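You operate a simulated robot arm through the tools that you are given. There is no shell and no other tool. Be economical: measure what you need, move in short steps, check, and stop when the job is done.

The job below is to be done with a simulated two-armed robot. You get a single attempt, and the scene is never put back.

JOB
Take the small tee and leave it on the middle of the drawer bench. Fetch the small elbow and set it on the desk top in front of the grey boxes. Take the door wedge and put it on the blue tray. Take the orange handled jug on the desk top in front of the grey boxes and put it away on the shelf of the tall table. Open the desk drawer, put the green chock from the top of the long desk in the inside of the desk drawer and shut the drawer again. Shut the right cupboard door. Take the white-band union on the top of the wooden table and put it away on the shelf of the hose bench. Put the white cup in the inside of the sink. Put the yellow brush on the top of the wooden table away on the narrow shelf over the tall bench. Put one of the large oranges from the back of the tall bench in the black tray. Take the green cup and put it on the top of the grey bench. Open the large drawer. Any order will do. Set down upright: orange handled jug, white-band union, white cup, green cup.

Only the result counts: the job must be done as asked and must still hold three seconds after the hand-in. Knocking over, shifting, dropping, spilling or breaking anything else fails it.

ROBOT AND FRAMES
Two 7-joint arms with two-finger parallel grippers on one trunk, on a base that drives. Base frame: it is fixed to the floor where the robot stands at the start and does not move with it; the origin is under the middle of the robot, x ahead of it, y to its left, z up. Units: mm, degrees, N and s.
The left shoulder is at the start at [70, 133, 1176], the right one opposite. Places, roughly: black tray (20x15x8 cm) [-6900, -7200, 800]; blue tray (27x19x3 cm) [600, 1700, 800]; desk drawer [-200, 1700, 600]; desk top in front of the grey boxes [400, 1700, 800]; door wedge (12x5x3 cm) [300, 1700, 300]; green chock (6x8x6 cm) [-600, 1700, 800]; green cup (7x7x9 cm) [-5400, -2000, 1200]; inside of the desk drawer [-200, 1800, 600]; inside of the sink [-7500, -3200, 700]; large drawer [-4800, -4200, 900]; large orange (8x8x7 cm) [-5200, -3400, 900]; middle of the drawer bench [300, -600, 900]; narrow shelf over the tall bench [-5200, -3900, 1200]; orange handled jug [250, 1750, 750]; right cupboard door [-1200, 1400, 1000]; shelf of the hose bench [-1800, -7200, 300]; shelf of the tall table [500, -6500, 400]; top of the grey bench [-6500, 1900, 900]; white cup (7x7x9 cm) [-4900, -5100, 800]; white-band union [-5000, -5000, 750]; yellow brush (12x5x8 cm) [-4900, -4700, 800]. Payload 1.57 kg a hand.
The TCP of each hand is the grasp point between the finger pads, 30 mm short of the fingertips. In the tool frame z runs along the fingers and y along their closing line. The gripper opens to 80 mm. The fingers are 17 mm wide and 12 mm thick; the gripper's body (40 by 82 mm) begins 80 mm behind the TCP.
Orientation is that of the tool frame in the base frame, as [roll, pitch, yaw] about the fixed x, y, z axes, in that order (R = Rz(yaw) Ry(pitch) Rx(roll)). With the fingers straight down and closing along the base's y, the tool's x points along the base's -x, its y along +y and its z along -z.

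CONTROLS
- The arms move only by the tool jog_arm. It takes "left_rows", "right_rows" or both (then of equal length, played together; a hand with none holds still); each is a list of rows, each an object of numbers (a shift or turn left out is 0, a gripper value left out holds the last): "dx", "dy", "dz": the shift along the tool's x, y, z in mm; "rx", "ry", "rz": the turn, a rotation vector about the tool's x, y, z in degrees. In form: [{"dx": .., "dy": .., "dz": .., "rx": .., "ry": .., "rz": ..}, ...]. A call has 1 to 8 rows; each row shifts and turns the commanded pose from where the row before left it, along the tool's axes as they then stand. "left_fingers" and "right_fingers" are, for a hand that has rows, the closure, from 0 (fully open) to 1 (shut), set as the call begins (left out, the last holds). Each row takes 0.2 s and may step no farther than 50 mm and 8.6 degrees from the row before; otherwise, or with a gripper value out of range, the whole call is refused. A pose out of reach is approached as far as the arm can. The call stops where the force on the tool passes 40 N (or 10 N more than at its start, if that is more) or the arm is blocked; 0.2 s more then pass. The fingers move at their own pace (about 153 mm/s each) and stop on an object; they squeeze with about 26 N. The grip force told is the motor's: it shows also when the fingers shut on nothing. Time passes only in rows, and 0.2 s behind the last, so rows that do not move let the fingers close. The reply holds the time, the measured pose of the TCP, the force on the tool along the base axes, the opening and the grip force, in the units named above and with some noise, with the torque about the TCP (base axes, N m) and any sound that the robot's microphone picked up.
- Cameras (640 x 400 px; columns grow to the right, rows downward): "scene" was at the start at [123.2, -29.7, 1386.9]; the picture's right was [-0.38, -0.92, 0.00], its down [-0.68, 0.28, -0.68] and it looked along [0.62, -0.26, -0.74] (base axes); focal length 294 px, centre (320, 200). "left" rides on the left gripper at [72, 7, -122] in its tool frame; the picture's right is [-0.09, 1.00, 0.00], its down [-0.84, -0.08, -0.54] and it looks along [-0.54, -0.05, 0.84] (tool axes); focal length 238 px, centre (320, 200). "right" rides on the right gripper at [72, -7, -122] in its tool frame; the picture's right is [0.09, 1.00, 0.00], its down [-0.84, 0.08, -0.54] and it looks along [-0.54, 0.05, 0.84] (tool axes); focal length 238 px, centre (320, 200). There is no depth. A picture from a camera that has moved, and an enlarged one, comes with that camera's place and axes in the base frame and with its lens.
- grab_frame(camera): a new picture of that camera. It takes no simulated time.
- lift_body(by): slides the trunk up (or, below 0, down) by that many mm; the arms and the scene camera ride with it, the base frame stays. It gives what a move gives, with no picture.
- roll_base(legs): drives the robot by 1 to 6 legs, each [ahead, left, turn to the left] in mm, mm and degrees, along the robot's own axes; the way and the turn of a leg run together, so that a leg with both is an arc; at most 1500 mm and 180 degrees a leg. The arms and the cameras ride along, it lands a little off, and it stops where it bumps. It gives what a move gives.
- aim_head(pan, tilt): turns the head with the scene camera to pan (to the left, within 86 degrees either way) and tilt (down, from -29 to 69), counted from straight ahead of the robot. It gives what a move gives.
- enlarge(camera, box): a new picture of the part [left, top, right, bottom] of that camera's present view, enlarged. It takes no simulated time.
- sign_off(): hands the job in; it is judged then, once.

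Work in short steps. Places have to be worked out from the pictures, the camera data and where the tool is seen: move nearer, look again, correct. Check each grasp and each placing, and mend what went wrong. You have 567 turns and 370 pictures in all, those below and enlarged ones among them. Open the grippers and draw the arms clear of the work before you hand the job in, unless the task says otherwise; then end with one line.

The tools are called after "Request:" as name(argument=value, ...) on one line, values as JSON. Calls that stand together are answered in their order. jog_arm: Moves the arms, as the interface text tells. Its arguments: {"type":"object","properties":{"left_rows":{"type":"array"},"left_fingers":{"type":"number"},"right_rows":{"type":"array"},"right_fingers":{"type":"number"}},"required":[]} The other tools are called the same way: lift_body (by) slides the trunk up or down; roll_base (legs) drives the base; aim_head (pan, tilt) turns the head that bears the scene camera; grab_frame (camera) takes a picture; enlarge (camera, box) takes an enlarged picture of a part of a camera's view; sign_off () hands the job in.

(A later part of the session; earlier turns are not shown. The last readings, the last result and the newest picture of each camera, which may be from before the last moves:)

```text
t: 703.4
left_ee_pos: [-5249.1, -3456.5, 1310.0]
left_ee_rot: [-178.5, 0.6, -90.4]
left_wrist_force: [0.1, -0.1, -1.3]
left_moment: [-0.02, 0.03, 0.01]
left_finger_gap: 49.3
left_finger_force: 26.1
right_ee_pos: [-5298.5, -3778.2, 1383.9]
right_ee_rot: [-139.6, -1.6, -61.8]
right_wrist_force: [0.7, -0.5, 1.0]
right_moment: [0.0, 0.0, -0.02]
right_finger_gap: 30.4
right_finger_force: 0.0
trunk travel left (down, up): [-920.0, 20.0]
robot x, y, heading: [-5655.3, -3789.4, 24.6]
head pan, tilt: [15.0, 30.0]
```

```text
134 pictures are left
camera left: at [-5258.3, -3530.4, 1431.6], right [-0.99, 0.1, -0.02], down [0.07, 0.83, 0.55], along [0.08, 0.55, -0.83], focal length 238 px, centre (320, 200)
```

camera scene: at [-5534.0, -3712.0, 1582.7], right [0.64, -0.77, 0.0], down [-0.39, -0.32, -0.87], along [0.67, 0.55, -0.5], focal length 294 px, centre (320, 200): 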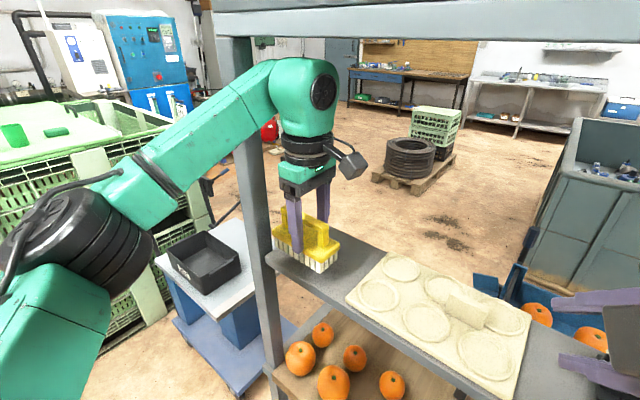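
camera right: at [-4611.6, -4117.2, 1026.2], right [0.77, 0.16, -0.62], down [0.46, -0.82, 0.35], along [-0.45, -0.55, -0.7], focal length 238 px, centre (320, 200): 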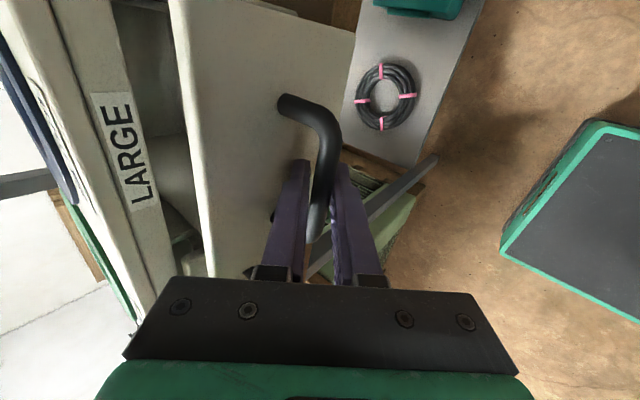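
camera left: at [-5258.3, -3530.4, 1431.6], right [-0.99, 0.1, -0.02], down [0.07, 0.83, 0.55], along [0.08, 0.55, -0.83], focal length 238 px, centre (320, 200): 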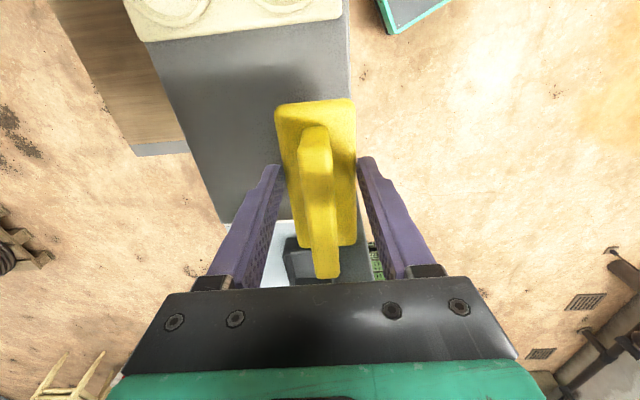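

Good. I lower 12 mm, move 46 mm onto the shelf, then lower to contact.

Request:
jog_arm(left_rows=[{"dz": 10}, {"dy": -24}, {"dy": -23}, {"dz": 8}])

Request:
grab_frame(camera="left")

Request:
grab_frame(camera="scene")

```text
t: 704.4
left_ee_pos: [-5204.2, -3456.7, 1297.8]
left_ee_rot: [-178.3, 0.6, -90.3]
left_wrist_force: [-0.6, 0.9, -2.0]
left_moment: [-0.04, -0.03, 0.05]
left_finger_gap: 49.5
left_finger_force: 25.6
right_ee_pos: [-5301.8, -3776.5, 1385.9]
right_ee_rot: [-139.5, -2.0, -61.9]
right_wrist_force: [0.5, -0.6, -0.2]
right_moment: [-0.02, 0.01, -0.06]
right_finger_gap: 30.4
right_finger_force: 0.1
trunk travel left (down, up): [-920.0, 20.0]
robot x, y, heading: [-5653.6, -3791.8, 24.6]
head pan, tilt: [15.0, 30.0]
```

```text
133 pictures are left
camera left: at [-5214.1, -3529.6, 1419.0], right [-0.99, 0.1, -0.03], down [0.07, 0.83, 0.55], along [0.08, 0.55, -0.83], focal length 238 px, centre (320, 200)
```

left: 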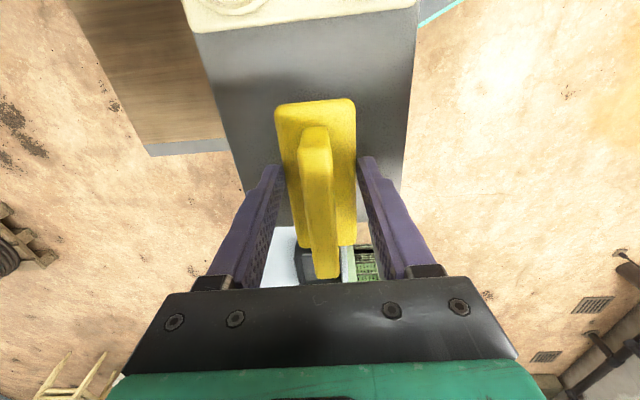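

```text
132 pictures are left
camera scene: at [-5538.6, -3710.6, 1583.0], right [0.64, -0.77, 0.0], down [-0.39, -0.32, -0.87], along [0.67, 0.55, -0.5], focal length 294 px, centre (320, 200)
```

scene: 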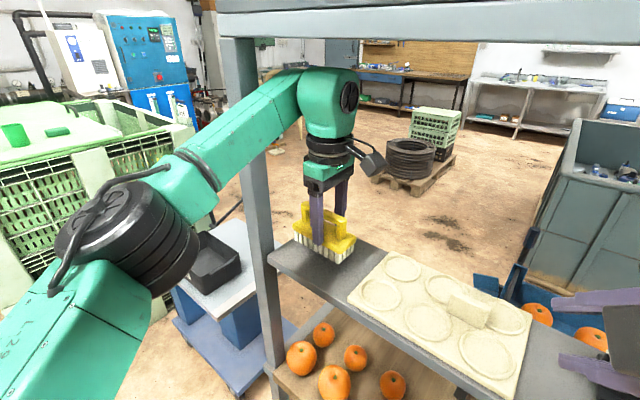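

Brush spans y≈-3505…-3402, fully above the shelf. Lower to contact.

Request:
jog_arm(left_rows=[{"dz": 6}, {"dz": 5}, {"dz": 4}, {"dz": 4}])

Request:
jog_arm(left_rows=[{"dz": 4}, {"dz": 4}, {"dz": 4}])

```text
t: 705.4
left_ee_pos: [-5204.1, -3455.5, 1280.4]
left_ee_rot: [-178.0, 0.6, -90.2]
left_wrist_force: [2.7, 4.9, 13.8]
left_moment: [-0.3, 0.12, -0.02]
left_finger_gap: 49.5
left_finger_force: 26.0
right_ee_pos: [-5303.9, -3776.8, 1385.0]
right_ee_rot: [-139.4, -2.0, -61.7]
right_wrist_force: [-0.8, 0.7, 0.0]
right_moment: [0.02, -0.03, 0.04]
right_finger_gap: 30.2
right_finger_force: 0.1
trunk travel left (down, up): [-920.0, 20.0]
robot x, y, heading: [-5654.8, -3785.2, 24.8]
head pan, tilt: [15.0, 30.0]
```

```text
t: 706.2
left_ee_pos: [-5205.1, -3457.9, 1269.5]
left_ee_rot: [-178.2, 0.7, -90.3]
left_wrist_force: [3.2, 1.0, 24.6]
left_moment: [0.06, 0.33, 0.0]
left_finger_gap: 50.0
left_finger_force: 26.1
right_ee_pos: [-5304.9, -3781.1, 1384.5]
right_ee_rot: [-139.3, -1.8, -61.8]
right_wrist_force: [0.5, -0.8, -0.2]
right_moment: [0.01, 0.03, 0.0]
right_finger_gap: 30.5
right_finger_force: 0.0
trunk travel left (down, up): [-920.0, 20.0]
robot x, y, heading: [-5650.6, -3788.9, 24.5]
head pan, tilt: [15.0, 30.0]
```

The brush stands on the shelf. I release and rise 43 mm (limited by the top shelf), then will slide south along the brush's length above the low slab to get clear.

Request:
jog_arm(left_fingers=0, left_rows=[{}, {}, {"dz": -15}, {"dz": -15}, {"dz": -13}])

Request:
grab_frame(camera="left")

Request:
grab_frame(camera="scene")

```text
t: 707.4
left_ee_pos: [-5204.2, -3456.6, 1308.6]
left_ee_rot: [-178.3, 0.5, -90.3]
left_wrist_force: [-0.2, 1.1, -1.0]
left_moment: [0.01, -0.01, 0.04]
left_finger_gap: 80.0
left_finger_force: 0.1
right_ee_pos: [-5302.5, -3777.1, 1384.6]
right_ee_rot: [-139.5, -1.8, -61.8]
right_wrist_force: [0.6, 0.5, 0.4]
right_moment: [0.0, -0.03, -0.02]
right_finger_gap: 30.4
right_finger_force: 0.0
trunk travel left (down, up): [-920.0, 20.0]
robot x, y, heading: [-5649.2, -3790.9, 24.4]
head pan, tilt: [15.0, 30.0]
```

```text
131 pictures are left
camera left: at [-5214.5, -3529.8, 1430.5], right [-0.99, 0.1, -0.03], down [0.07, 0.83, 0.55], along [0.08, 0.55, -0.83], focal length 238 px, centre (320, 200)
```

left: 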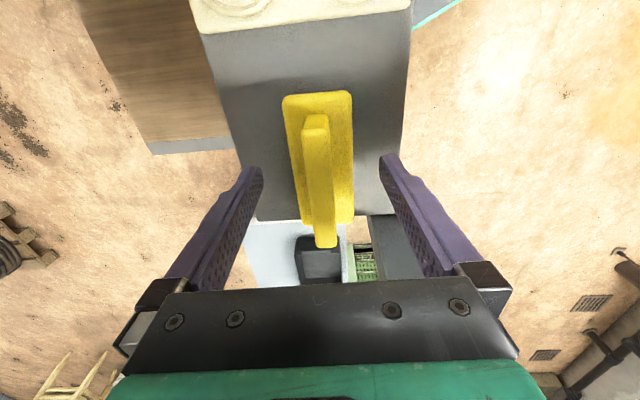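

```text
130 pictures are left
camera scene: at [-5538.0, -3711.8, 1583.0], right [0.64, -0.77, 0.0], down [-0.39, -0.32, -0.87], along [0.67, 0.55, -0.5], focal length 294 px, centre (320, 200)
```

scene: 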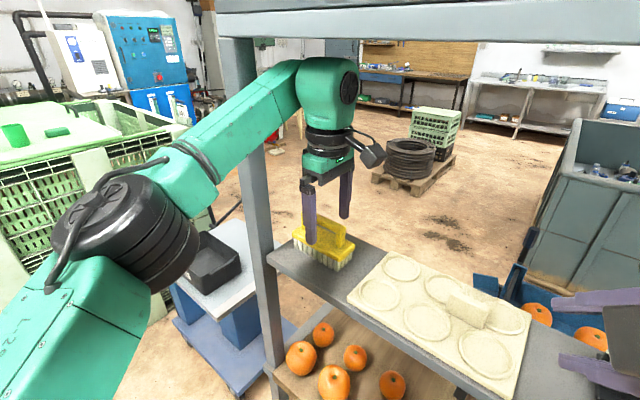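

Brush stands on the shelf end. I slide the open hand south 95 mm (above the slab), then west off the shelf.

Request:
jog_arm(left_rows=[{"dx": 25}, {"dx": 25}, {"dx": 25}, {"dx": 20}])

Request:
grab_frame(camera="scene")

```text
t: 708.4
left_ee_pos: [-5203.4, -3554.0, 1308.2]
left_ee_rot: [-178.3, 0.8, -90.2]
left_wrist_force: [-0.3, -0.2, -0.1]
left_moment: [-0.02, 0.01, 0.0]
left_finger_gap: 80.0
left_finger_force: 0.1
right_ee_pos: [-5302.0, -3778.1, 1383.6]
right_ee_rot: [-139.5, -1.8, -61.7]
right_wrist_force: [-1.0, -0.1, 0.3]
right_moment: [-0.01, 0.0, 0.01]
right_finger_gap: 30.5
right_finger_force: 0.1
trunk travel left (down, up): [-920.0, 20.0]
robot x, y, heading: [-5654.2, -3792.1, 24.6]
head pan, tilt: [15.0, 30.0]
```

```text
129 pictures are left
camera scene: at [-5537.2, -3712.2, 1583.0], right [0.64, -0.77, 0.0], down [-0.39, -0.32, -0.87], along [0.67, 0.55, -0.5], focal length 294 px, centre (320, 200)
```

scene: 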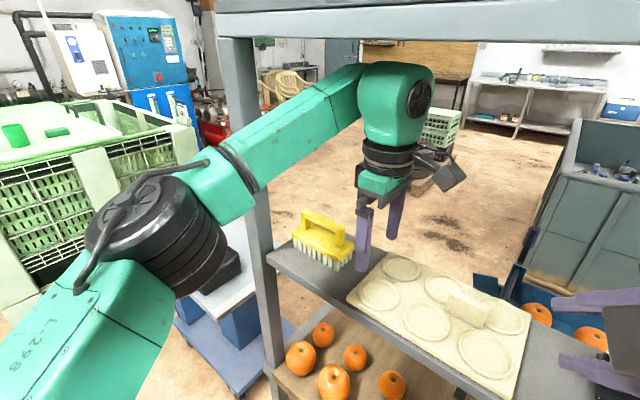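

The hand is clear of the brush. I move west off the shelf, back the robot off, and lower the trunk.

Request:
jog_arm(left_rows=[{"dx": 5, "dy": 40}, {"dx": 5, "dy": 40}, {"dy": 40}, {"dy": 40}])

Request:
roll_base(legs=[[-450, 0, 0]])

Request:
lift_body(by=-150)

Request:
grab_frame(camera="scene")

```text
t: 709.4
left_ee_pos: [-5367.7, -3561.3, 1303.0]
left_ee_rot: [-178.3, 0.6, -90.3]
left_wrist_force: [-0.2, -0.3, -0.3]
left_moment: [0.02, -0.04, -0.02]
left_finger_gap: 79.9
left_finger_force: 0.1
right_ee_pos: [-5303.1, -3775.5, 1384.9]
right_ee_rot: [-139.3, -1.9, -61.9]
right_wrist_force: [0.4, 0.0, 0.6]
right_moment: [0.01, -0.01, -0.01]
right_finger_gap: 30.4
right_finger_force: 0.0
trunk travel left (down, up): [-920.0, 20.0]
robot x, y, heading: [-5653.6, -3788.8, 24.5]
head pan, tilt: [15.0, 30.0]
```

```text
t: 712.1
left_ee_pos: [-5764.5, -3744.4, 1300.7]
left_ee_rot: [-178.5, 0.5, -90.4]
left_wrist_force: [0.4, -0.2, -0.2]
left_moment: [0.01, 0.01, 0.0]
left_finger_gap: 80.1
left_finger_force: 0.1
right_ee_pos: [-5700.1, -3959.8, 1383.6]
right_ee_rot: [-139.6, -1.8, -61.8]
right_wrist_force: [0.4, -0.5, -0.6]
right_moment: [0.0, -0.02, -0.02]
right_finger_gap: 30.4
right_finger_force: 0.1
trunk travel left (down, up): [-920.0, 20.0]
robot x, y, heading: [-6051.3, -3977.1, 24.3]
head pan, tilt: [15.0, 30.0]
```

```text
t: 713.8
left_ee_pos: [-5767.1, -3745.3, 1151.7]
left_ee_rot: [-178.4, 0.6, -90.4]
left_wrist_force: [-0.5, -0.2, 0.2]
left_moment: [0.0, 0.01, -0.01]
left_finger_gap: 79.8
left_finger_force: 0.0
right_ee_pos: [-5704.2, -3961.8, 1234.7]
right_ee_rot: [-139.5, -1.9, -61.9]
right_wrist_force: [-0.4, -0.2, -0.3]
right_moment: [-0.04, -0.02, 0.0]
right_finger_gap: 30.6
right_finger_force: 0.0
trunk travel left (down, up): [-770.0, 170.0]
robot x, y, heading: [-6053.7, -3972.2, 24.5]
head pan, tilt: [15.0, 30.0]
```

```text
128 pictures are left
camera scene: at [-5939.4, -3894.6, 1433.0], right [0.64, -0.77, 0.0], down [-0.39, -0.32, -0.87], along [0.67, 0.55, -0.5], focal length 294 px, centre (320, 200)
```

scene: 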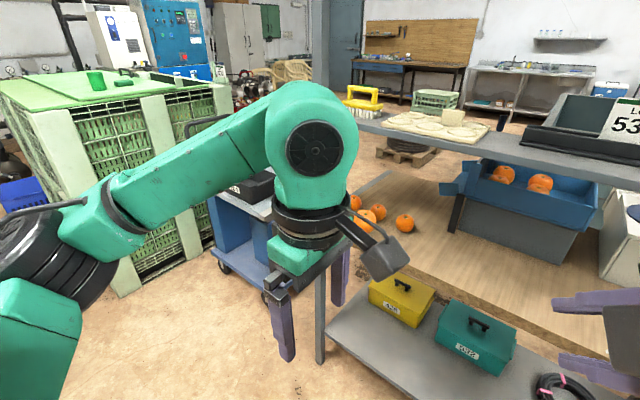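

Brush is on the narrow shelf. The green cup sits on the green crates to the north (≈(-5430, -2000, 1215)). I turn the left hand back to normal yaw and drive toward them.

Request:
jog_arm(left_rows=[{"rz": 8.4}, {"rz": 8.4}, {"rz": 8.4}, {"rz": 8.4}, {"rz": 8.4}, {"rz": 8.4}, {"rz": 8.4}, {"rz": 6}])

Request:
roll_base(legs=[[0, 500, 0], [0, 0, 35], [500, 0, 0]])

Request:
aim_head(pan=-10, tilt=18)

Request:
grab_frame(camera="scene")

```text
t: 715.6
left_ee_pos: [-5766.5, -3744.9, 1154.4]
left_ee_rot: [-179.8, 1.8, -155.4]
left_wrist_force: [-0.8, 0.5, 0.1]
left_moment: [0.04, -0.01, -0.01]
left_finger_gap: 80.2
left_finger_force: 0.1
right_ee_pos: [-5702.5, -3959.7, 1234.9]
right_ee_rot: [-139.5, -1.9, -62.0]
right_wrist_force: [0.0, 0.7, 0.1]
right_moment: [0.01, 0.01, -0.01]
right_finger_gap: 30.4
right_finger_force: 0.0
trunk travel left (down, up): [-770.0, 170.0]
robot x, y, heading: [-6056.7, -3973.0, 24.2]
head pan, tilt: [15.0, 30.0]
```

```text
t: 722.8
left_ee_pos: [-5898.8, -2735.2, 1154.5]
left_ee_rot: [-179.9, 1.8, -119.9]
left_wrist_force: [0.2, -0.7, -0.9]
left_moment: [0.03, 0.0, -0.02]
left_finger_gap: 79.9
left_finger_force: 0.1
right_ee_pos: [-5720.0, -2875.3, 1234.5]
right_ee_rot: [-139.4, -1.8, -26.6]
right_wrist_force: [-0.4, -0.7, -0.4]
right_moment: [-0.01, 0.02, 0.0]
right_finger_gap: 30.6
right_finger_force: 0.1
trunk travel left (down, up): [-770.0, 170.0]
robot x, y, heading: [-6003.7, -3086.1, 59.7]
head pan, tilt: [15.0, 30.0]
```

```text
t: 723.7
left_ee_pos: [-5896.5, -2735.5, 1152.8]
left_ee_rot: [-179.7, 1.7, -119.9]
left_wrist_force: [0.0, 0.5, 0.0]
left_moment: [-0.02, -0.03, -0.03]
left_finger_gap: 79.8
left_finger_force: 0.0
right_ee_pos: [-5720.0, -2874.5, 1234.2]
right_ee_rot: [-139.5, -1.9, -26.5]
right_wrist_force: [0.5, 0.6, -0.4]
right_moment: [-0.02, -0.03, -0.01]
right_finger_gap: 30.4
right_finger_force: 0.1
trunk travel left (down, up): [-770.0, 170.0]
robot x, y, heading: [-5998.9, -3089.6, 59.9]
head pan, tilt: [-10.0, 18.0]
```

```text
127 pictures are left
camera scene: at [-5914.8, -2972.0, 1452.2], right [0.76, -0.65, 0.0], down [-0.2, -0.24, -0.95], along [0.61, 0.73, -0.31], focal length 294 px, centre (320, 200)
```

scene: 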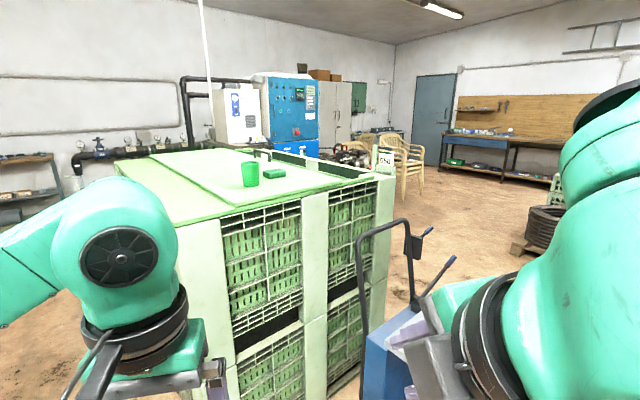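

Cup ≈(-5436, -2000) on the crates (top ≈1168; west edge x≈-5750, south edge y≈-2250). I check the west side's free floor.

Request:
roll_base(legs=[[-250, 100, 0]])

Request:
aim_head(pan=40, tilt=25)

Request:
grab_frame(camera="scene")

```text
t: 725.6
left_ee_pos: [-6104.6, -2895.6, 1153.5]
left_ee_rot: [-180.0, 1.7, -120.3]
left_wrist_force: [1.0, -0.4, -0.6]
left_moment: [-0.01, 0.02, 0.0]
left_finger_gap: 79.9
left_finger_force: 0.2
right_ee_pos: [-5929.6, -3036.3, 1233.8]
right_ee_rot: [-139.6, -1.8, -27.0]
right_wrist_force: [1.0, 0.7, -0.3]
right_moment: [0.02, 0.02, 0.01]
right_finger_gap: 30.2
right_finger_force: 0.1
trunk travel left (down, up): [-770.0, 170.0]
robot x, y, heading: [-6210.5, -3247.0, 59.0]
head pan, tilt: [-10.0, 18.0]
```

```text
t: 726.8
left_ee_pos: [-6105.2, -2896.7, 1154.9]
left_ee_rot: [-179.9, 1.7, -120.3]
left_wrist_force: [0.2, -0.4, 0.1]
left_moment: [0.01, 0.02, -0.01]
left_finger_gap: 80.2
left_finger_force: 0.0
right_ee_pos: [-5930.9, -3036.7, 1233.9]
right_ee_rot: [-139.6, -1.8, -27.0]
right_wrist_force: [0.4, -0.3, 0.9]
right_moment: [0.03, 0.0, 0.01]
right_finger_gap: 30.5
right_finger_force: 0.1
trunk travel left (down, up): [-770.0, 170.0]
robot x, y, heading: [-6213.5, -3245.6, 59.3]
head pan, tilt: [40.0, 25.0]
```

```text
126 pictures are left
camera scene: at [-6201.4, -3113.0, 1440.9], right [0.99, 0.16, 0.0], down [0.07, -0.42, -0.91], along [-0.15, 0.89, -0.42], focal length 294 px, centre (320, 200)
```

scene: 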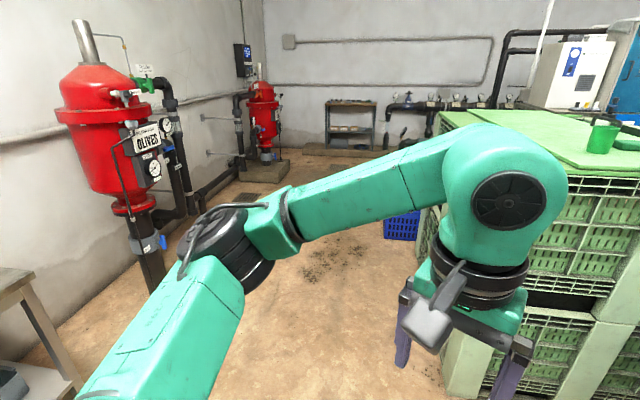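

West side is free, and the grey bench is visible at the far north wall. I go to the crates' west side facing east and raise the trunk.

Request:
roll_base(legs=[[0, 0, -59.3], [150, 1110, 0]])

Request:
lift_body(by=165)

Request:
aim_head(pan=5, tilt=25)

Request:
grab_frame(camera="scene")

Request:
grab_frame(camera="left")

```text
t: 734.0
left_ee_pos: [-5742.7, -2193.7, 1153.9]
left_ee_rot: [-179.0, 1.6, 179.9]
left_wrist_force: [-3.4, -24.4, 2.5]
left_moment: [-0.62, 0.1, 0.12]
left_finger_gap: 57.1
left_finger_force: 0.0
right_ee_pos: [-5770.9, -2410.7, 1234.5]
right_ee_rot: [-139.5, -1.6, -86.1]
right_wrist_force: [0.2, 0.5, 0.1]
right_moment: [-0.02, 0.0, -0.02]
right_finger_gap: 30.4
right_finger_force: 0.0
trunk travel left (down, up): [-770.0, 170.0]
robot x, y, heading: [-6095.8, -2273.3, 0.1]
head pan, tilt: [40.0, 25.0]
stopped in leg 2: the force on the tool passed its limit (the readings are from after the stop); the commanded pose is now the measured one
```

```text
t: 735.9
left_ee_pos: [-5741.2, -2186.9, 1316.4]
left_ee_rot: [-179.2, 1.4, -179.8]
left_wrist_force: [-0.6, 0.2, 0.8]
left_moment: [0.01, -0.02, 0.0]
left_finger_gap: 79.7
left_finger_force: 0.0
right_ee_pos: [-5770.0, -2405.0, 1399.0]
right_ee_rot: [-139.4, -1.8, -86.0]
right_wrist_force: [0.0, 0.6, -0.2]
right_moment: [0.01, -0.01, -0.01]
right_finger_gap: 30.4
right_finger_force: 0.0
trunk travel left (down, up): [-935.0, 5.0]
robot x, y, heading: [-6091.5, -2275.4, 0.7]
head pan, tilt: [40.0, 25.0]
```

```text
t: 736.9
left_ee_pos: [-5742.1, -2187.6, 1317.6]
left_ee_rot: [-179.2, 1.4, -180.0]
left_wrist_force: [-0.2, -0.5, -0.3]
left_moment: [0.01, 0.02, 0.02]
left_finger_gap: 79.9
left_finger_force: 0.1
right_ee_pos: [-5768.8, -2405.4, 1397.9]
right_ee_rot: [-139.6, -1.7, -86.1]
right_wrist_force: [-0.1, -0.3, -1.2]
right_moment: [0.01, 0.0, 0.01]
right_finger_gap: 30.6
right_finger_force: 0.1
trunk travel left (down, up): [-935.0, 5.0]
robot x, y, heading: [-6093.2, -2274.3, 0.6]
head pan, tilt: [5.0, 25.0]
```

```text
125 pictures are left
camera scene: at [-5953.5, -2264.3, 1606.0], right [0.09, -1.0, 0.0], down [-0.42, -0.04, -0.91], along [0.9, 0.09, -0.42], focal length 294 px, centre (320, 200)
```

scene: 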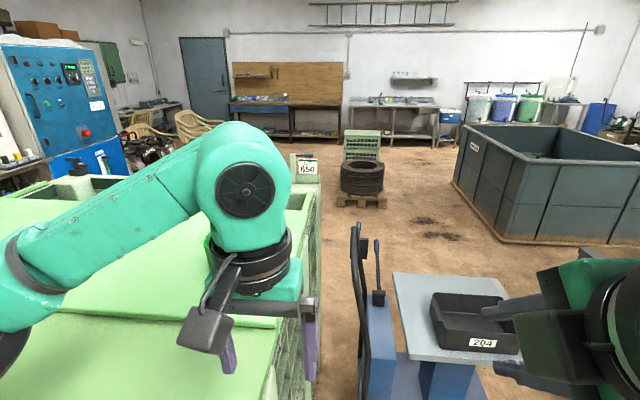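

```text
124 pictures are left
camera left: at [-5815.8, -2180.0, 1438.0], right [0.09, 1.0, -0.01], down [0.82, -0.07, 0.56], along [0.56, -0.06, -0.83], focal length 238 px, centre (320, 200)
```

left: 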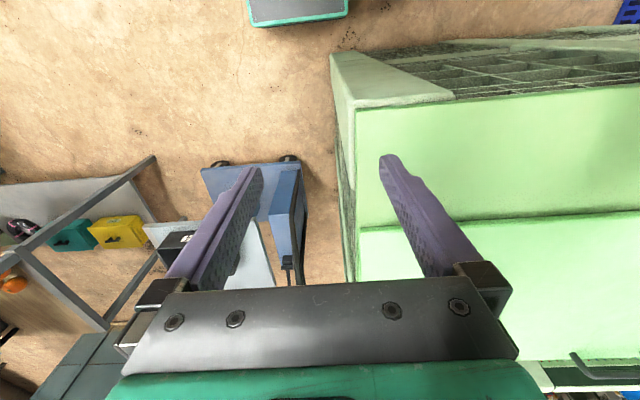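

The hand brushed the crate's south face (24 N) before the lift; it is clear now at z≈1317. I strafe left 165 mm to line up with the cup and look.

Request:
roll_base(legs=[[0, 165, -0.6]])

Request:
grab_frame(camera="left")

Request:
aim_head(pan=-10, tilt=25)

Request:
grab_frame(camera="scene")

```text
t: 738.4
left_ee_pos: [-5740.5, -2034.5, 1316.6]
left_ee_rot: [-179.3, 1.4, 179.1]
left_wrist_force: [-0.6, -0.8, -0.2]
left_moment: [0.02, 0.04, 0.0]
left_finger_gap: 79.9
left_finger_force: 0.0
right_ee_pos: [-5771.1, -2252.7, 1399.3]
right_ee_rot: [-139.5, -1.5, -87.1]
right_wrist_force: [-1.0, -1.1, -0.4]
right_moment: [0.03, -0.01, 0.02]
right_finger_gap: 30.5
right_finger_force: 0.0
trunk travel left (down, up): [-935.0, 5.0]
robot x, y, heading: [-6093.3, -2110.4, -0.4]
head pan, tilt: [5.0, 25.0]
```

```text
123 pictures are left
camera left: at [-5814.3, -2025.6, 1438.3], right [0.11, 0.99, -0.01], down [0.82, -0.08, 0.56], along [0.56, -0.07, -0.83], focal length 238 px, centre (320, 200)
```

left: 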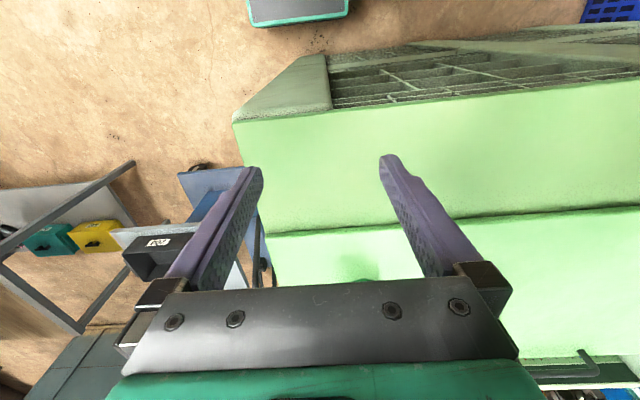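

```text
t: 739.1
left_ee_pos: [-5739.7, -2031.2, 1316.9]
left_ee_rot: [-179.2, 1.4, 179.3]
left_wrist_force: [-0.1, 0.1, 0.0]
left_moment: [-0.02, 0.0, 0.03]
left_finger_gap: 80.4
left_finger_force: 0.0
right_ee_pos: [-5770.8, -2247.5, 1398.3]
right_ee_rot: [-139.5, -1.7, -86.9]
right_wrist_force: [-1.1, -0.3, 0.5]
right_moment: [0.02, 0.01, 0.03]
right_finger_gap: 30.5
right_finger_force: 0.1
trunk travel left (down, up): [-935.0, 5.0]
robot x, y, heading: [-6095.8, -2112.4, -0.4]
head pan, tilt: [-10.0, 25.0]
```

```text
122 pictures are left
camera scene: at [-5954.4, -2128.1, 1605.9], right [-0.18, -0.98, 0.0], down [-0.42, 0.08, -0.91], along [0.89, -0.16, -0.42], focal length 294 px, centre (320, 200)
```

scene: 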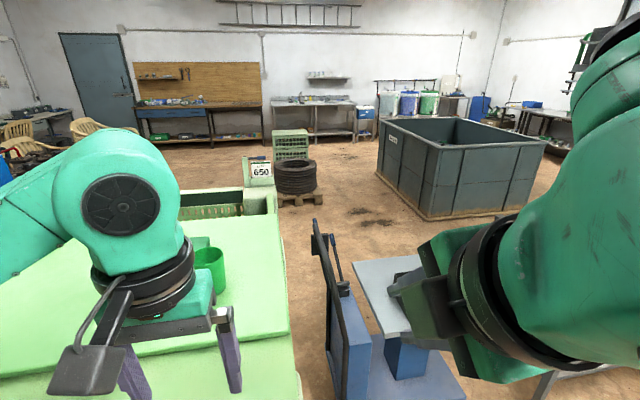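

Cup ≈(-5436, -1988). I tilt the left hand 24°, edge forward 50 mm, and extend over it at height.

Request:
jog_arm(left_rows=[{"ry": -8}, {"ry": -8}, {"ry": -8}])

Request:
roll_base(legs=[[45, 0, 0]])

Request:
jog_arm(left_rows=[{"dx": -36, "dy": 6, "dz": 16}, {"dx": -36, "dy": 6, "dz": 16}, {"dx": -36, "dy": 6, "dz": 16}, {"dx": -36, "dy": 6, "dz": 16}])

Request:
grab_frame(camera="left")

```text
t: 739.9
left_ee_pos: [-5740.1, -2029.8, 1318.1]
left_ee_rot: [-179.1, 25.6, 179.7]
left_wrist_force: [-0.4, -0.7, 0.8]
left_moment: [-0.03, -0.05, 0.0]
left_finger_gap: 80.1
left_finger_force: 0.0
right_ee_pos: [-5772.2, -2247.5, 1400.3]
right_ee_rot: [-139.6, -1.7, -86.9]
right_wrist_force: [-0.6, 0.4, 0.3]
right_moment: [-0.02, 0.0, 0.02]
right_finger_gap: 30.2
right_finger_force: 0.1
trunk travel left (down, up): [-935.0, 5.0]
robot x, y, heading: [-6094.2, -2106.7, -0.6]
head pan, tilt: [-10.0, 25.0]
```

```text
t: 740.8
left_ee_pos: [-5703.0, -2030.3, 1321.7]
left_ee_rot: [-179.1, 26.0, 179.5]
left_wrist_force: [-0.8, 0.1, 0.0]
left_moment: [0.02, -0.09, 0.02]
left_finger_gap: 80.2
left_finger_force: 0.1
right_ee_pos: [-5736.3, -2248.7, 1402.4]
right_ee_rot: [-138.9, -1.8, -86.8]
right_wrist_force: [-0.7, 0.6, 0.6]
right_moment: [0.0, -0.06, 0.01]
right_finger_gap: 30.5
right_finger_force: 0.1
trunk travel left (down, up): [-935.0, 5.0]
robot x, y, heading: [-6048.6, -2108.8, -0.5]
head pan, tilt: [-10.0, 25.0]
```

```text
t: 741.8
left_ee_pos: [-5528.1, -2009.8, 1319.8]
left_ee_rot: [-179.2, 25.2, 179.4]
left_wrist_force: [0.2, -0.7, -0.3]
left_moment: [-0.02, 0.03, -0.02]
left_finger_gap: 80.2
left_finger_force: 0.1
right_ee_pos: [-5721.3, -2250.0, 1398.1]
right_ee_rot: [-139.6, -1.8, -87.0]
right_wrist_force: [0.8, -0.5, 0.4]
right_moment: [0.0, 0.04, 0.0]
right_finger_gap: 30.3
right_finger_force: 0.1
trunk travel left (down, up): [-935.0, 5.0]
robot x, y, heading: [-6049.0, -2114.5, -0.3]
head pan, tilt: [-10.0, 25.0]
```

```text
121 pictures are left
camera left: at [-5644.0, -2001.4, 1399.9], right [0.1, 0.99, 0.03], down [0.52, -0.07, 0.85], along [0.85, -0.07, -0.53], focal length 238 px, centre (320, 200)
```

left: 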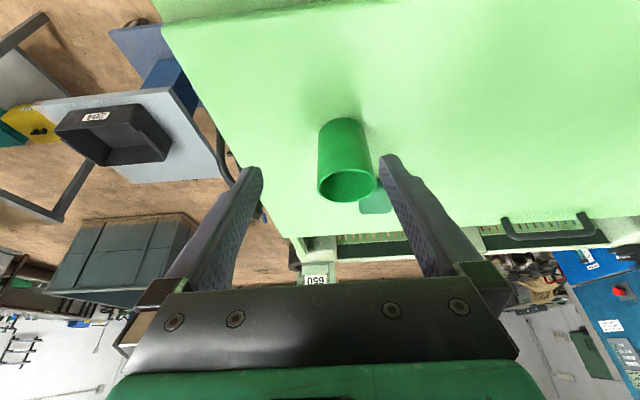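

Cup rim centre ≈(-5442, -1990). I move over it and check.

Request:
jog_arm(left_rows=[{"dx": -36, "dy": 10, "dz": 22}, {"dx": -36, "dy": 10, "dz": 22}])

Request:
grab_frame(camera="left")

```text
t: 742.4
left_ee_pos: [-5446.5, -1990.3, 1310.3]
left_ee_rot: [-179.2, 25.3, 179.5]
left_wrist_force: [0.5, 0.4, -0.4]
left_moment: [-0.01, 0.01, 0.01]
left_finger_gap: 79.9
left_finger_force: 0.0
right_ee_pos: [-5720.8, -2249.6, 1397.6]
right_ee_rot: [-139.6, -1.8, -86.9]
right_wrist_force: [1.0, 0.4, -0.3]
right_moment: [0.0, 0.04, -0.01]
right_finger_gap: 30.3
right_finger_force: 0.0
trunk travel left (down, up): [-935.0, 5.0]
robot x, y, heading: [-6048.8, -2113.2, -0.2]
head pan, tilt: [-10.0, 25.0]
```

```text
120 pictures are left
camera left: at [-5563.7, -1980.9, 1390.1], right [0.1, 0.99, 0.03], down [0.52, -0.07, 0.85], along [0.85, -0.07, -0.53], focal length 238 px, centre (320, 200)
```

left: 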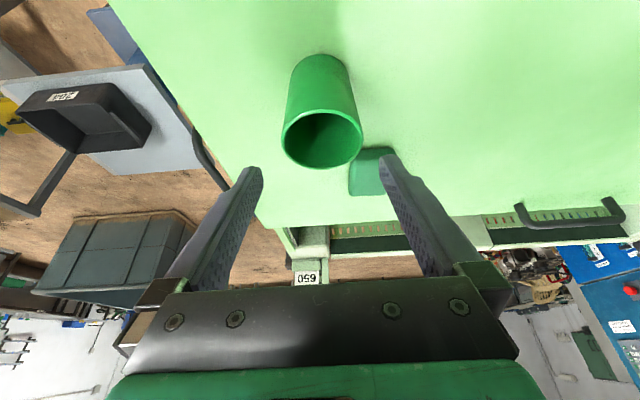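

Aligned. I lower around the cup, then close.

Request:
jog_arm(left_rows=[{"dx": 11, "dz": 26.5}, {"dx": 11, "dz": 26.5}])

Request:
grab_frame(camera="left")

```text
t: 743.0
left_ee_pos: [-5447.2, -1990.6, 1253.8]
left_ee_rot: [-179.1, 25.4, 179.6]
left_wrist_force: [0.3, 0.5, -0.3]
left_moment: [0.04, -0.01, -0.02]
left_finger_gap: 79.7
left_finger_force: 0.0
right_ee_pos: [-5722.1, -2248.0, 1399.7]
right_ee_rot: [-139.5, -1.8, -86.9]
right_wrist_force: [0.6, -0.7, 0.8]
right_moment: [0.0, 0.02, 0.0]
right_finger_gap: 30.4
right_finger_force: 0.0
trunk travel left (down, up): [-935.0, 5.0]
robot x, y, heading: [-6048.4, -2108.3, -0.1]
head pan, tilt: [-10.0, 25.0]
```

```text
119 pictures are left
camera left: at [-5563.4, -1981.1, 1333.7], right [0.1, 0.99, 0.02], down [0.52, -0.07, 0.85], along [0.85, -0.07, -0.53], focal length 238 px, centre (320, 200)
```

left: 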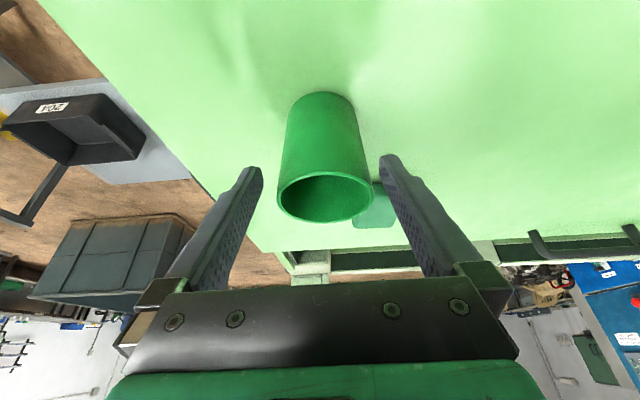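

Request:
jog_arm(left_rows=[{"dx": 5, "dy": 1, "dz": 16}, {"dx": 5, "dz": 15}])

Request:
jog_arm(left_fingers=1, left_rows=[{}, {}, {}, {"dx": -7, "dz": -14}, {"dx": -13, "dz": -27}, {"dx": -15, "dz": -32}])

Request:
grab_frame(camera="left")

```text
t: 743.6
left_ee_pos: [-5445.2, -1990.9, 1222.6]
left_ee_rot: [-179.1, 25.4, 179.5]
left_wrist_force: [-0.3, -0.8, 0.0]
left_moment: [-0.02, 0.02, 0.0]
left_finger_gap: 79.9
left_finger_force: 0.0
right_ee_pos: [-5722.6, -2248.1, 1398.7]
right_ee_rot: [-139.5, -1.8, -86.8]
right_wrist_force: [-0.5, 0.6, 0.2]
right_moment: [0.01, 0.01, -0.01]
right_finger_gap: 30.1
right_finger_force: 0.0
trunk travel left (down, up): [-935.0, 5.0]
robot x, y, heading: [-6045.9, -2111.5, -0.5]
head pan, tilt: [-10.0, 25.0]
```

```text
t: 745.0
left_ee_pos: [-5446.0, -1992.3, 1304.2]
left_ee_rot: [-179.2, 25.3, 179.5]
left_wrist_force: [-0.9, -0.4, -0.7]
left_moment: [0.0, -0.01, 0.0]
left_finger_gap: 58.0
left_finger_force: 26.4
right_ee_pos: [-5726.2, -2248.5, 1398.6]
right_ee_rot: [-139.5, -1.8, -86.9]
right_wrist_force: [0.6, -0.1, -0.2]
right_moment: [0.0, 0.01, -0.02]
right_finger_gap: 30.6
right_finger_force: 0.0
trunk travel left (down, up): [-935.0, 5.0]
robot x, y, heading: [-6050.7, -2109.0, -0.5]
head pan, tilt: [-10.0, 25.0]
```

```text
118 pictures are left
camera left: at [-5562.3, -1983.0, 1383.8], right [0.1, 0.99, 0.03], down [0.52, -0.07, 0.85], along [0.85, -0.07, -0.53], focal length 238 px, centre (320, 200)
```

left: 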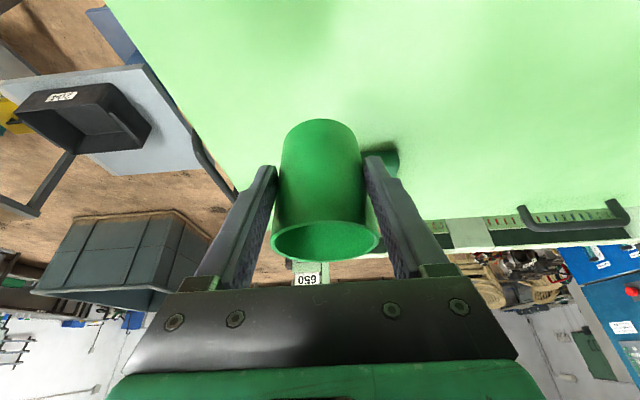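

Green cup held (58 mm). I retract, back away west, turn north and look toward the grey bench.

Request:
jog_arm(left_rows=[{"dx": 10, "dz": -40}, {"dx": 38, "dz": -20}, {"dx": 38, "dz": -20}, {"dx": 38, "dz": -20}, {"dx": 38, "dz": -20}])

Request:
roll_base(legs=[[-420, 0, 0], [0, 0, 90]])

Request:
aim_head(pan=-10, tilt=15)

Request:
grab_frame(camera="scene")

```text
t: 746.2
left_ee_pos: [-5644.8, -1987.2, 1342.6]
left_ee_rot: [-179.1, 25.5, 179.6]
left_wrist_force: [0.0, -0.7, -0.3]
left_moment: [-0.01, 0.0, -0.01]
left_finger_gap: 57.4
left_finger_force: 26.1
right_ee_pos: [-5726.8, -2247.1, 1399.9]
right_ee_rot: [-139.4, -1.8, -86.8]
right_wrist_force: [-0.1, 1.6, -0.3]
right_moment: [0.01, -0.02, 0.01]
right_finger_gap: 30.3
right_finger_force: 0.0
trunk travel left (down, up): [-935.0, 5.0]
robot x, y, heading: [-6050.5, -2112.0, -0.4]
head pan, tilt: [-10.0, 25.0]
```

```text
t: 752.6
left_ee_pos: [-6587.2, -1697.5, 1340.9]
left_ee_rot: [-179.0, 25.4, -92.3]
left_wrist_force: [-0.5, 0.4, -0.6]
left_moment: [-0.02, -0.01, 0.0]
left_finger_gap: 55.8
left_finger_force: 25.8
right_ee_pos: [-6331.2, -1788.4, 1398.6]
right_ee_rot: [-139.5, -1.8, 1.3]
right_wrist_force: [-0.2, -0.2, 0.6]
right_moment: [0.0, 0.0, 0.01]
right_finger_gap: 30.5
right_finger_force: 0.0
trunk travel left (down, up): [-935.0, 5.0]
robot x, y, heading: [-6477.0, -2107.7, 87.5]
head pan, tilt: [-10.0, 25.0]
```

```text
t: 753.4
left_ee_pos: [-6588.6, -1696.7, 1342.1]
left_ee_rot: [-179.0, 25.4, -92.2]
left_wrist_force: [-0.4, 0.0, -0.1]
left_moment: [0.01, 0.05, 0.01]
left_finger_gap: 55.8
left_finger_force: 25.7
right_ee_pos: [-6331.1, -1787.3, 1399.4]
right_ee_rot: [-139.3, -1.8, 1.4]
right_wrist_force: [-0.4, 0.4, 0.1]
right_moment: [-0.01, 0.01, -0.02]
right_finger_gap: 30.6
right_finger_force: 0.1
trunk travel left (down, up): [-935.0, 5.0]
robot x, y, heading: [-6475.4, -2105.7, 87.7]
head pan, tilt: [-10.0, 15.0]
```

```text
117 pictures are left
camera scene: at [-6456.2, -1965.2, 1622.1], right [0.98, -0.21, 0.0], down [-0.06, -0.25, -0.97], along [0.21, 0.94, -0.26], focal length 294 px, centre (320, 200)
```

scene: 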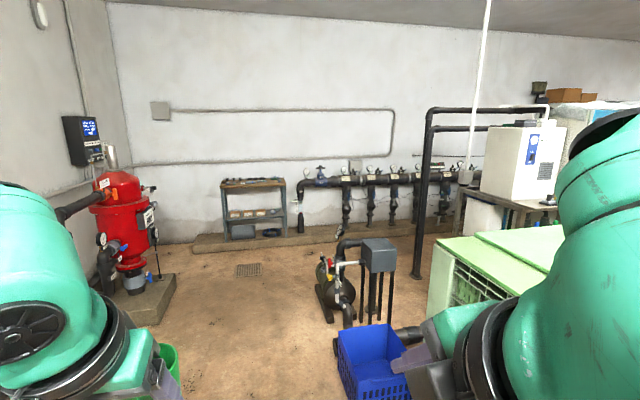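

The grip gap shrank to 55.8; I check the cup in the left camera.

Request:
grab_frame(camera="left")

Request:
enlarge(camera="scene", box=[210, 160, 310, 250])

```text
116 pictures are left
camera left: at [-6600.6, -1814.4, 1420.5], right [-0.99, 0.13, 0.03], down [0.09, 0.52, 0.85], along [0.1, 0.84, -0.53], focal length 238 px, centre (320, 200)
```

left: 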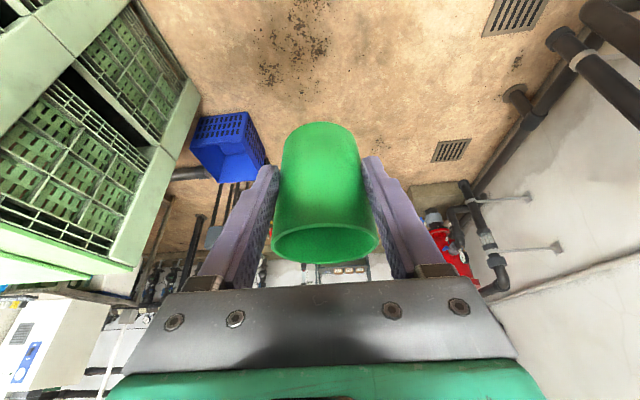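

```text
4.44 times, centred on (260, 205) of scene
camera zoom: at [-6456.2, -1965.2, 1622.1], right [0.98, -0.21, 0.0], down [-0.06, -0.25, -0.97], along [0.21, 0.94, -0.26], focal length 1307 px, centre (587, 178)
```

zoom: 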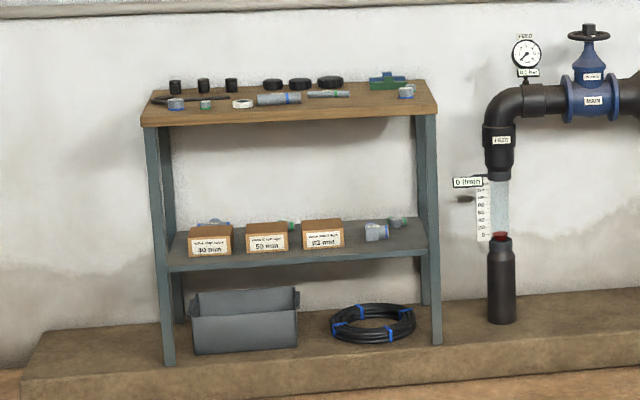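

The cup is still held well. I drive north toward the grey bench.

Request:
roll_base(legs=[[0, 0, 2.3], [1500, 0, 0], [1350, 0, 0]])

Request:
aim_head(pan=0, tilt=32)

Request:
grab_frame(camera="scene")

```text
t: 767.6
left_ee_pos: [-6662.4, 1154.1, 1341.2]
left_ee_rot: [-179.1, 25.6, -88.4]
left_wrist_force: [-0.5, 0.2, -0.7]
left_moment: [0.01, 0.03, -0.01]
left_finger_gap: 52.9
left_finger_force: 26.2
right_ee_pos: [-6399.8, 1080.5, 1398.8]
right_ee_rot: [-139.3, -1.8, 5.1]
right_wrist_force: [1.6, 0.0, 0.9]
right_moment: [-0.02, 0.0, -0.02]
right_finger_gap: 30.2
right_finger_force: 0.1
trunk travel left (down, up): [-935.0, 5.0]
robot x, y, heading: [-6526.8, 752.6, 91.6]
head pan, tilt: [-10.0, 15.0]
```

```text
t: 768.4
left_ee_pos: [-6662.8, 1156.3, 1340.9]
left_ee_rot: [-179.1, 25.4, -88.4]
left_wrist_force: [1.1, -0.4, -1.4]
left_moment: [-0.02, 0.02, 0.0]
left_finger_gap: 52.3
left_finger_force: 25.7
right_ee_pos: [-6399.8, 1082.8, 1400.5]
right_ee_rot: [-139.4, -1.7, 5.1]
right_wrist_force: [0.2, -0.2, 0.8]
right_moment: [-0.01, 0.01, -0.01]
right_finger_gap: 30.5
right_finger_force: 0.1
trunk travel left (down, up): [-935.0, 5.0]
robot x, y, heading: [-6526.3, 753.2, 91.5]
head pan, tilt: [0.0, 32.0]
```

```text
114 pictures are left
camera scene: at [-6530.2, 894.2, 1594.9], right [1.0, 0.03, 0.0], down [0.01, -0.53, -0.85], along [-0.02, 0.85, -0.53], focal length 294 px, centre (320, 200)
```

scene: 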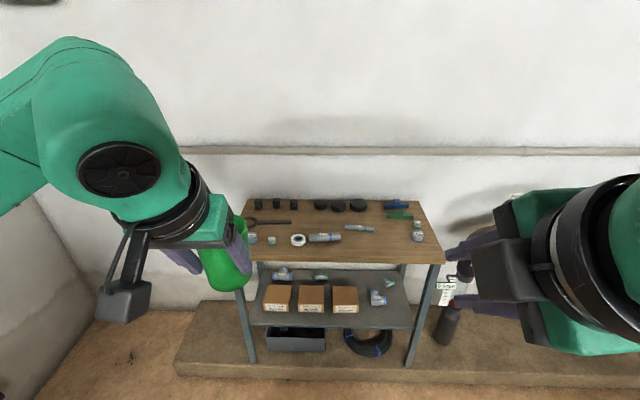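

Grip keeps creeping (52 mm), so I place it promptly. Free spot on the bench top: ≈(-6315, 1750), between the tubes and the right-hand cap. I lower the trunk and drive up.

Request:
lift_body(by=-260)

Request:
roll_base(legs=[[0, -340, -1.6], [520, 0, 0]])

Request:
aim_head(pan=8, tilt=35)

Request:
grab_frame(camera="scene")

Request:
grab_frame(camera="left")

```text
t: 771.0
left_ee_pos: [-6663.4, 1156.4, 1081.3]
left_ee_rot: [-179.2, 25.4, -88.5]
left_wrist_force: [-0.7, 0.2, -0.3]
left_moment: [-0.02, -0.02, 0.03]
left_finger_gap: 52.2
left_finger_force: 25.7
right_ee_pos: [-6400.3, 1082.7, 1138.9]
right_ee_rot: [-139.3, -1.8, 5.1]
right_wrist_force: [0.3, 0.2, -0.4]
right_moment: [-0.03, -0.02, -0.01]
right_finger_gap: 30.5
right_finger_force: 0.1
trunk travel left (down, up): [-675.0, 265.0]
robot x, y, heading: [-6525.3, 752.2, 91.7]
head pan, tilt: [0.0, 32.0]
```

```text
t: 775.9
left_ee_pos: [-6306.2, 1680.3, 1081.8]
left_ee_rot: [-179.1, 25.5, -90.1]
left_wrist_force: [-0.2, -0.8, -0.5]
left_moment: [0.0, 0.01, -0.03]
left_finger_gap: 51.2
left_finger_force: 25.7
right_ee_pos: [-6043.8, 1597.6, 1140.4]
right_ee_rot: [-139.3, -1.8, 3.5]
right_wrist_force: [0.3, 0.5, -0.4]
right_moment: [-0.05, 0.0, 0.01]
right_finger_gap: 30.1
right_finger_force: 0.0
trunk travel left (down, up): [-675.0, 265.0]
robot x, y, heading: [-6172.7, 1274.4, 89.9]
head pan, tilt: [0.0, 32.0]
```

```text
t: 776.6
left_ee_pos: [-6304.2, 1679.3, 1080.6]
left_ee_rot: [-179.2, 25.3, -90.1]
left_wrist_force: [0.1, 0.0, -0.9]
left_moment: [-0.02, -0.01, -0.01]
left_finger_gap: 51.1
left_finger_force: 26.6
right_ee_pos: [-6042.9, 1599.6, 1138.7]
right_ee_rot: [-139.5, -1.7, 3.5]
right_wrist_force: [0.1, 0.6, -0.5]
right_moment: [-0.03, 0.0, 0.01]
right_finger_gap: 30.3
right_finger_force: 0.1
trunk travel left (down, up): [-675.0, 265.0]
robot x, y, heading: [-6178.5, 1269.9, 89.9]
head pan, tilt: [8.0, 35.0]
```

```text
113 pictures are left
camera scene: at [-6190.8, 1412.3, 1330.1], right [0.99, 0.14, 0.0], down [0.08, -0.57, -0.82], along [-0.11, 0.81, -0.57], focal length 294 px, centre (320, 200)
```

scene: 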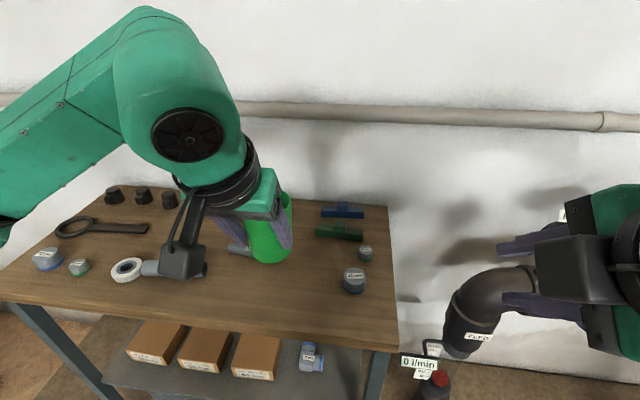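

```text
112 pictures are left
camera left: at [-6312.3, 1562.3, 1160.4], right [-1.0, 0.09, 0.03], down [0.07, 0.52, 0.85], along [0.06, 0.85, -0.53], focal length 238 px, centre (320, 200)
```

left: 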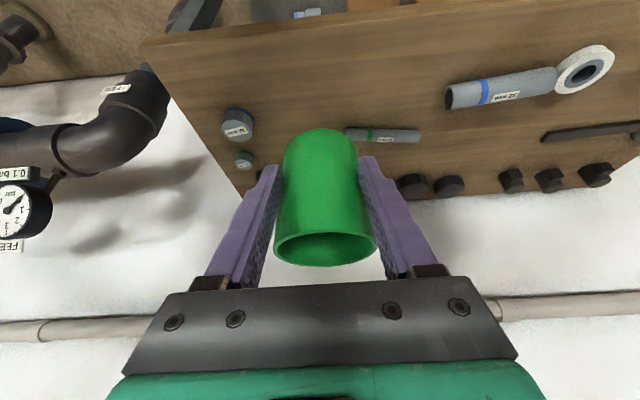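

Free spot confirmed at (-6300, 1765); bench top ≈855, front edge y≈1696. I extend 79 mm and lower toward it.

Request:
jog_arm(left_rows=[{"dx": -36, "dy": -2, "dz": 17}, {"dx": -36, "dy": -2, "dz": 17}, {"dx": 16, "dz": 34}, {"dx": 16, "dz": 34}, {"dx": 15, "dz": 32}])

Request:
grab_frame(camera="left")

Request:
grab_frame(camera="scene")

```text
t: 777.8
left_ee_pos: [-6295.8, 1759.7, 971.1]
left_ee_rot: [-179.1, 25.6, -90.1]
left_wrist_force: [-0.1, -0.3, -0.3]
left_moment: [-0.02, 0.0, 0.0]
left_finger_gap: 50.6
left_finger_force: 26.3
right_ee_pos: [-6045.0, 1599.3, 1139.4]
right_ee_rot: [-139.5, -1.7, 3.5]
right_wrist_force: [-0.7, -0.2, 0.4]
right_moment: [0.01, -0.01, -0.01]
right_finger_gap: 30.5
right_finger_force: 0.0
trunk travel left (down, up): [-675.0, 265.0]
robot x, y, heading: [-6178.8, 1272.3, 90.0]
head pan, tilt: [8.0, 35.0]
```

```text
111 pictures are left
camera left: at [-6304.2, 1641.8, 1050.4], right [-1.0, 0.09, 0.03], down [0.07, 0.52, 0.85], along [0.07, 0.85, -0.53], focal length 238 px, centre (320, 200)
```

left: 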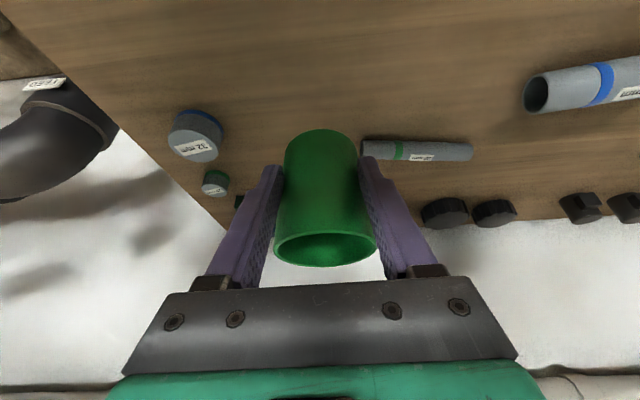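

```text
110 pictures are left
camera scene: at [-6191.1, 1412.4, 1330.2], right [0.99, 0.14, 0.0], down [0.08, -0.57, -0.82], along [-0.11, 0.81, -0.57], focal length 294 px, centre (320, 200)
```

scene: 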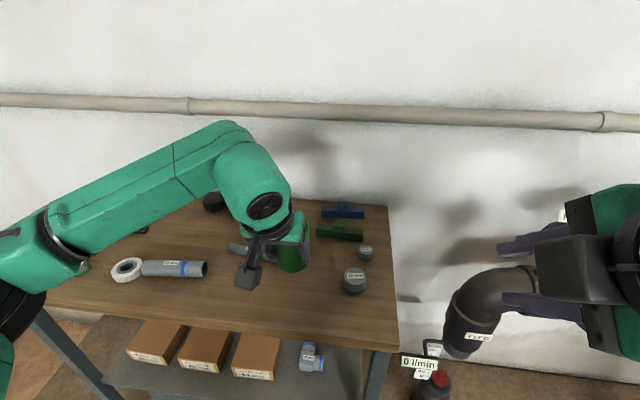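

Clear on all sides. I lower the rest in small steps.

Request:
jog_arm(left_rows=[{"dx": 8.5, "dz": 18}, {"dx": 6, "dz": 13}, {"dx": 3.4, "dz": 7.2}, {"dx": 2.1, "dz": 4.5}])

Request:
jog_arm(left_rows=[{"dx": 2.1, "dz": 4.5}, {"dx": 2.1, "dz": 4.5}, {"dx": 2.1, "dz": 4.5}])

```text
t: 778.8
left_ee_pos: [-6295.5, 1760.1, 922.2]
left_ee_rot: [-179.1, 25.4, -90.1]
left_wrist_force: [-1.3, 0.0, -0.2]
left_moment: [0.0, 0.0, 0.02]
left_finger_gap: 50.7
left_finger_force: 25.4
right_ee_pos: [-6044.2, 1598.2, 1139.4]
right_ee_rot: [-139.5, -1.8, 3.6]
right_wrist_force: [0.7, -0.1, 0.4]
right_moment: [0.01, 0.01, -0.01]
right_finger_gap: 30.3
right_finger_force: 0.1
trunk travel left (down, up): [-675.0, 265.0]
robot x, y, heading: [-6176.4, 1272.3, 90.0]
head pan, tilt: [8.0, 35.0]
```

```text
t: 779.6
left_ee_pos: [-6296.5, 1757.2, 911.1]
left_ee_rot: [-179.1, 25.8, -90.1]
left_wrist_force: [-0.1, -4.6, 14.5]
left_moment: [0.27, 0.01, -0.01]
left_finger_gap: 43.8
left_finger_force: 25.8
right_ee_pos: [-6043.8, 1594.6, 1141.2]
right_ee_rot: [-139.4, -1.8, 3.4]
right_wrist_force: [-0.1, -0.5, -0.2]
right_moment: [0.0, 0.0, 0.0]
right_finger_gap: 30.3
right_finger_force: 0.1
trunk travel left (down, up): [-675.0, 265.0]
robot x, y, heading: [-6176.7, 1273.7, 89.7]
head pan, tilt: [8.0, 35.0]
```

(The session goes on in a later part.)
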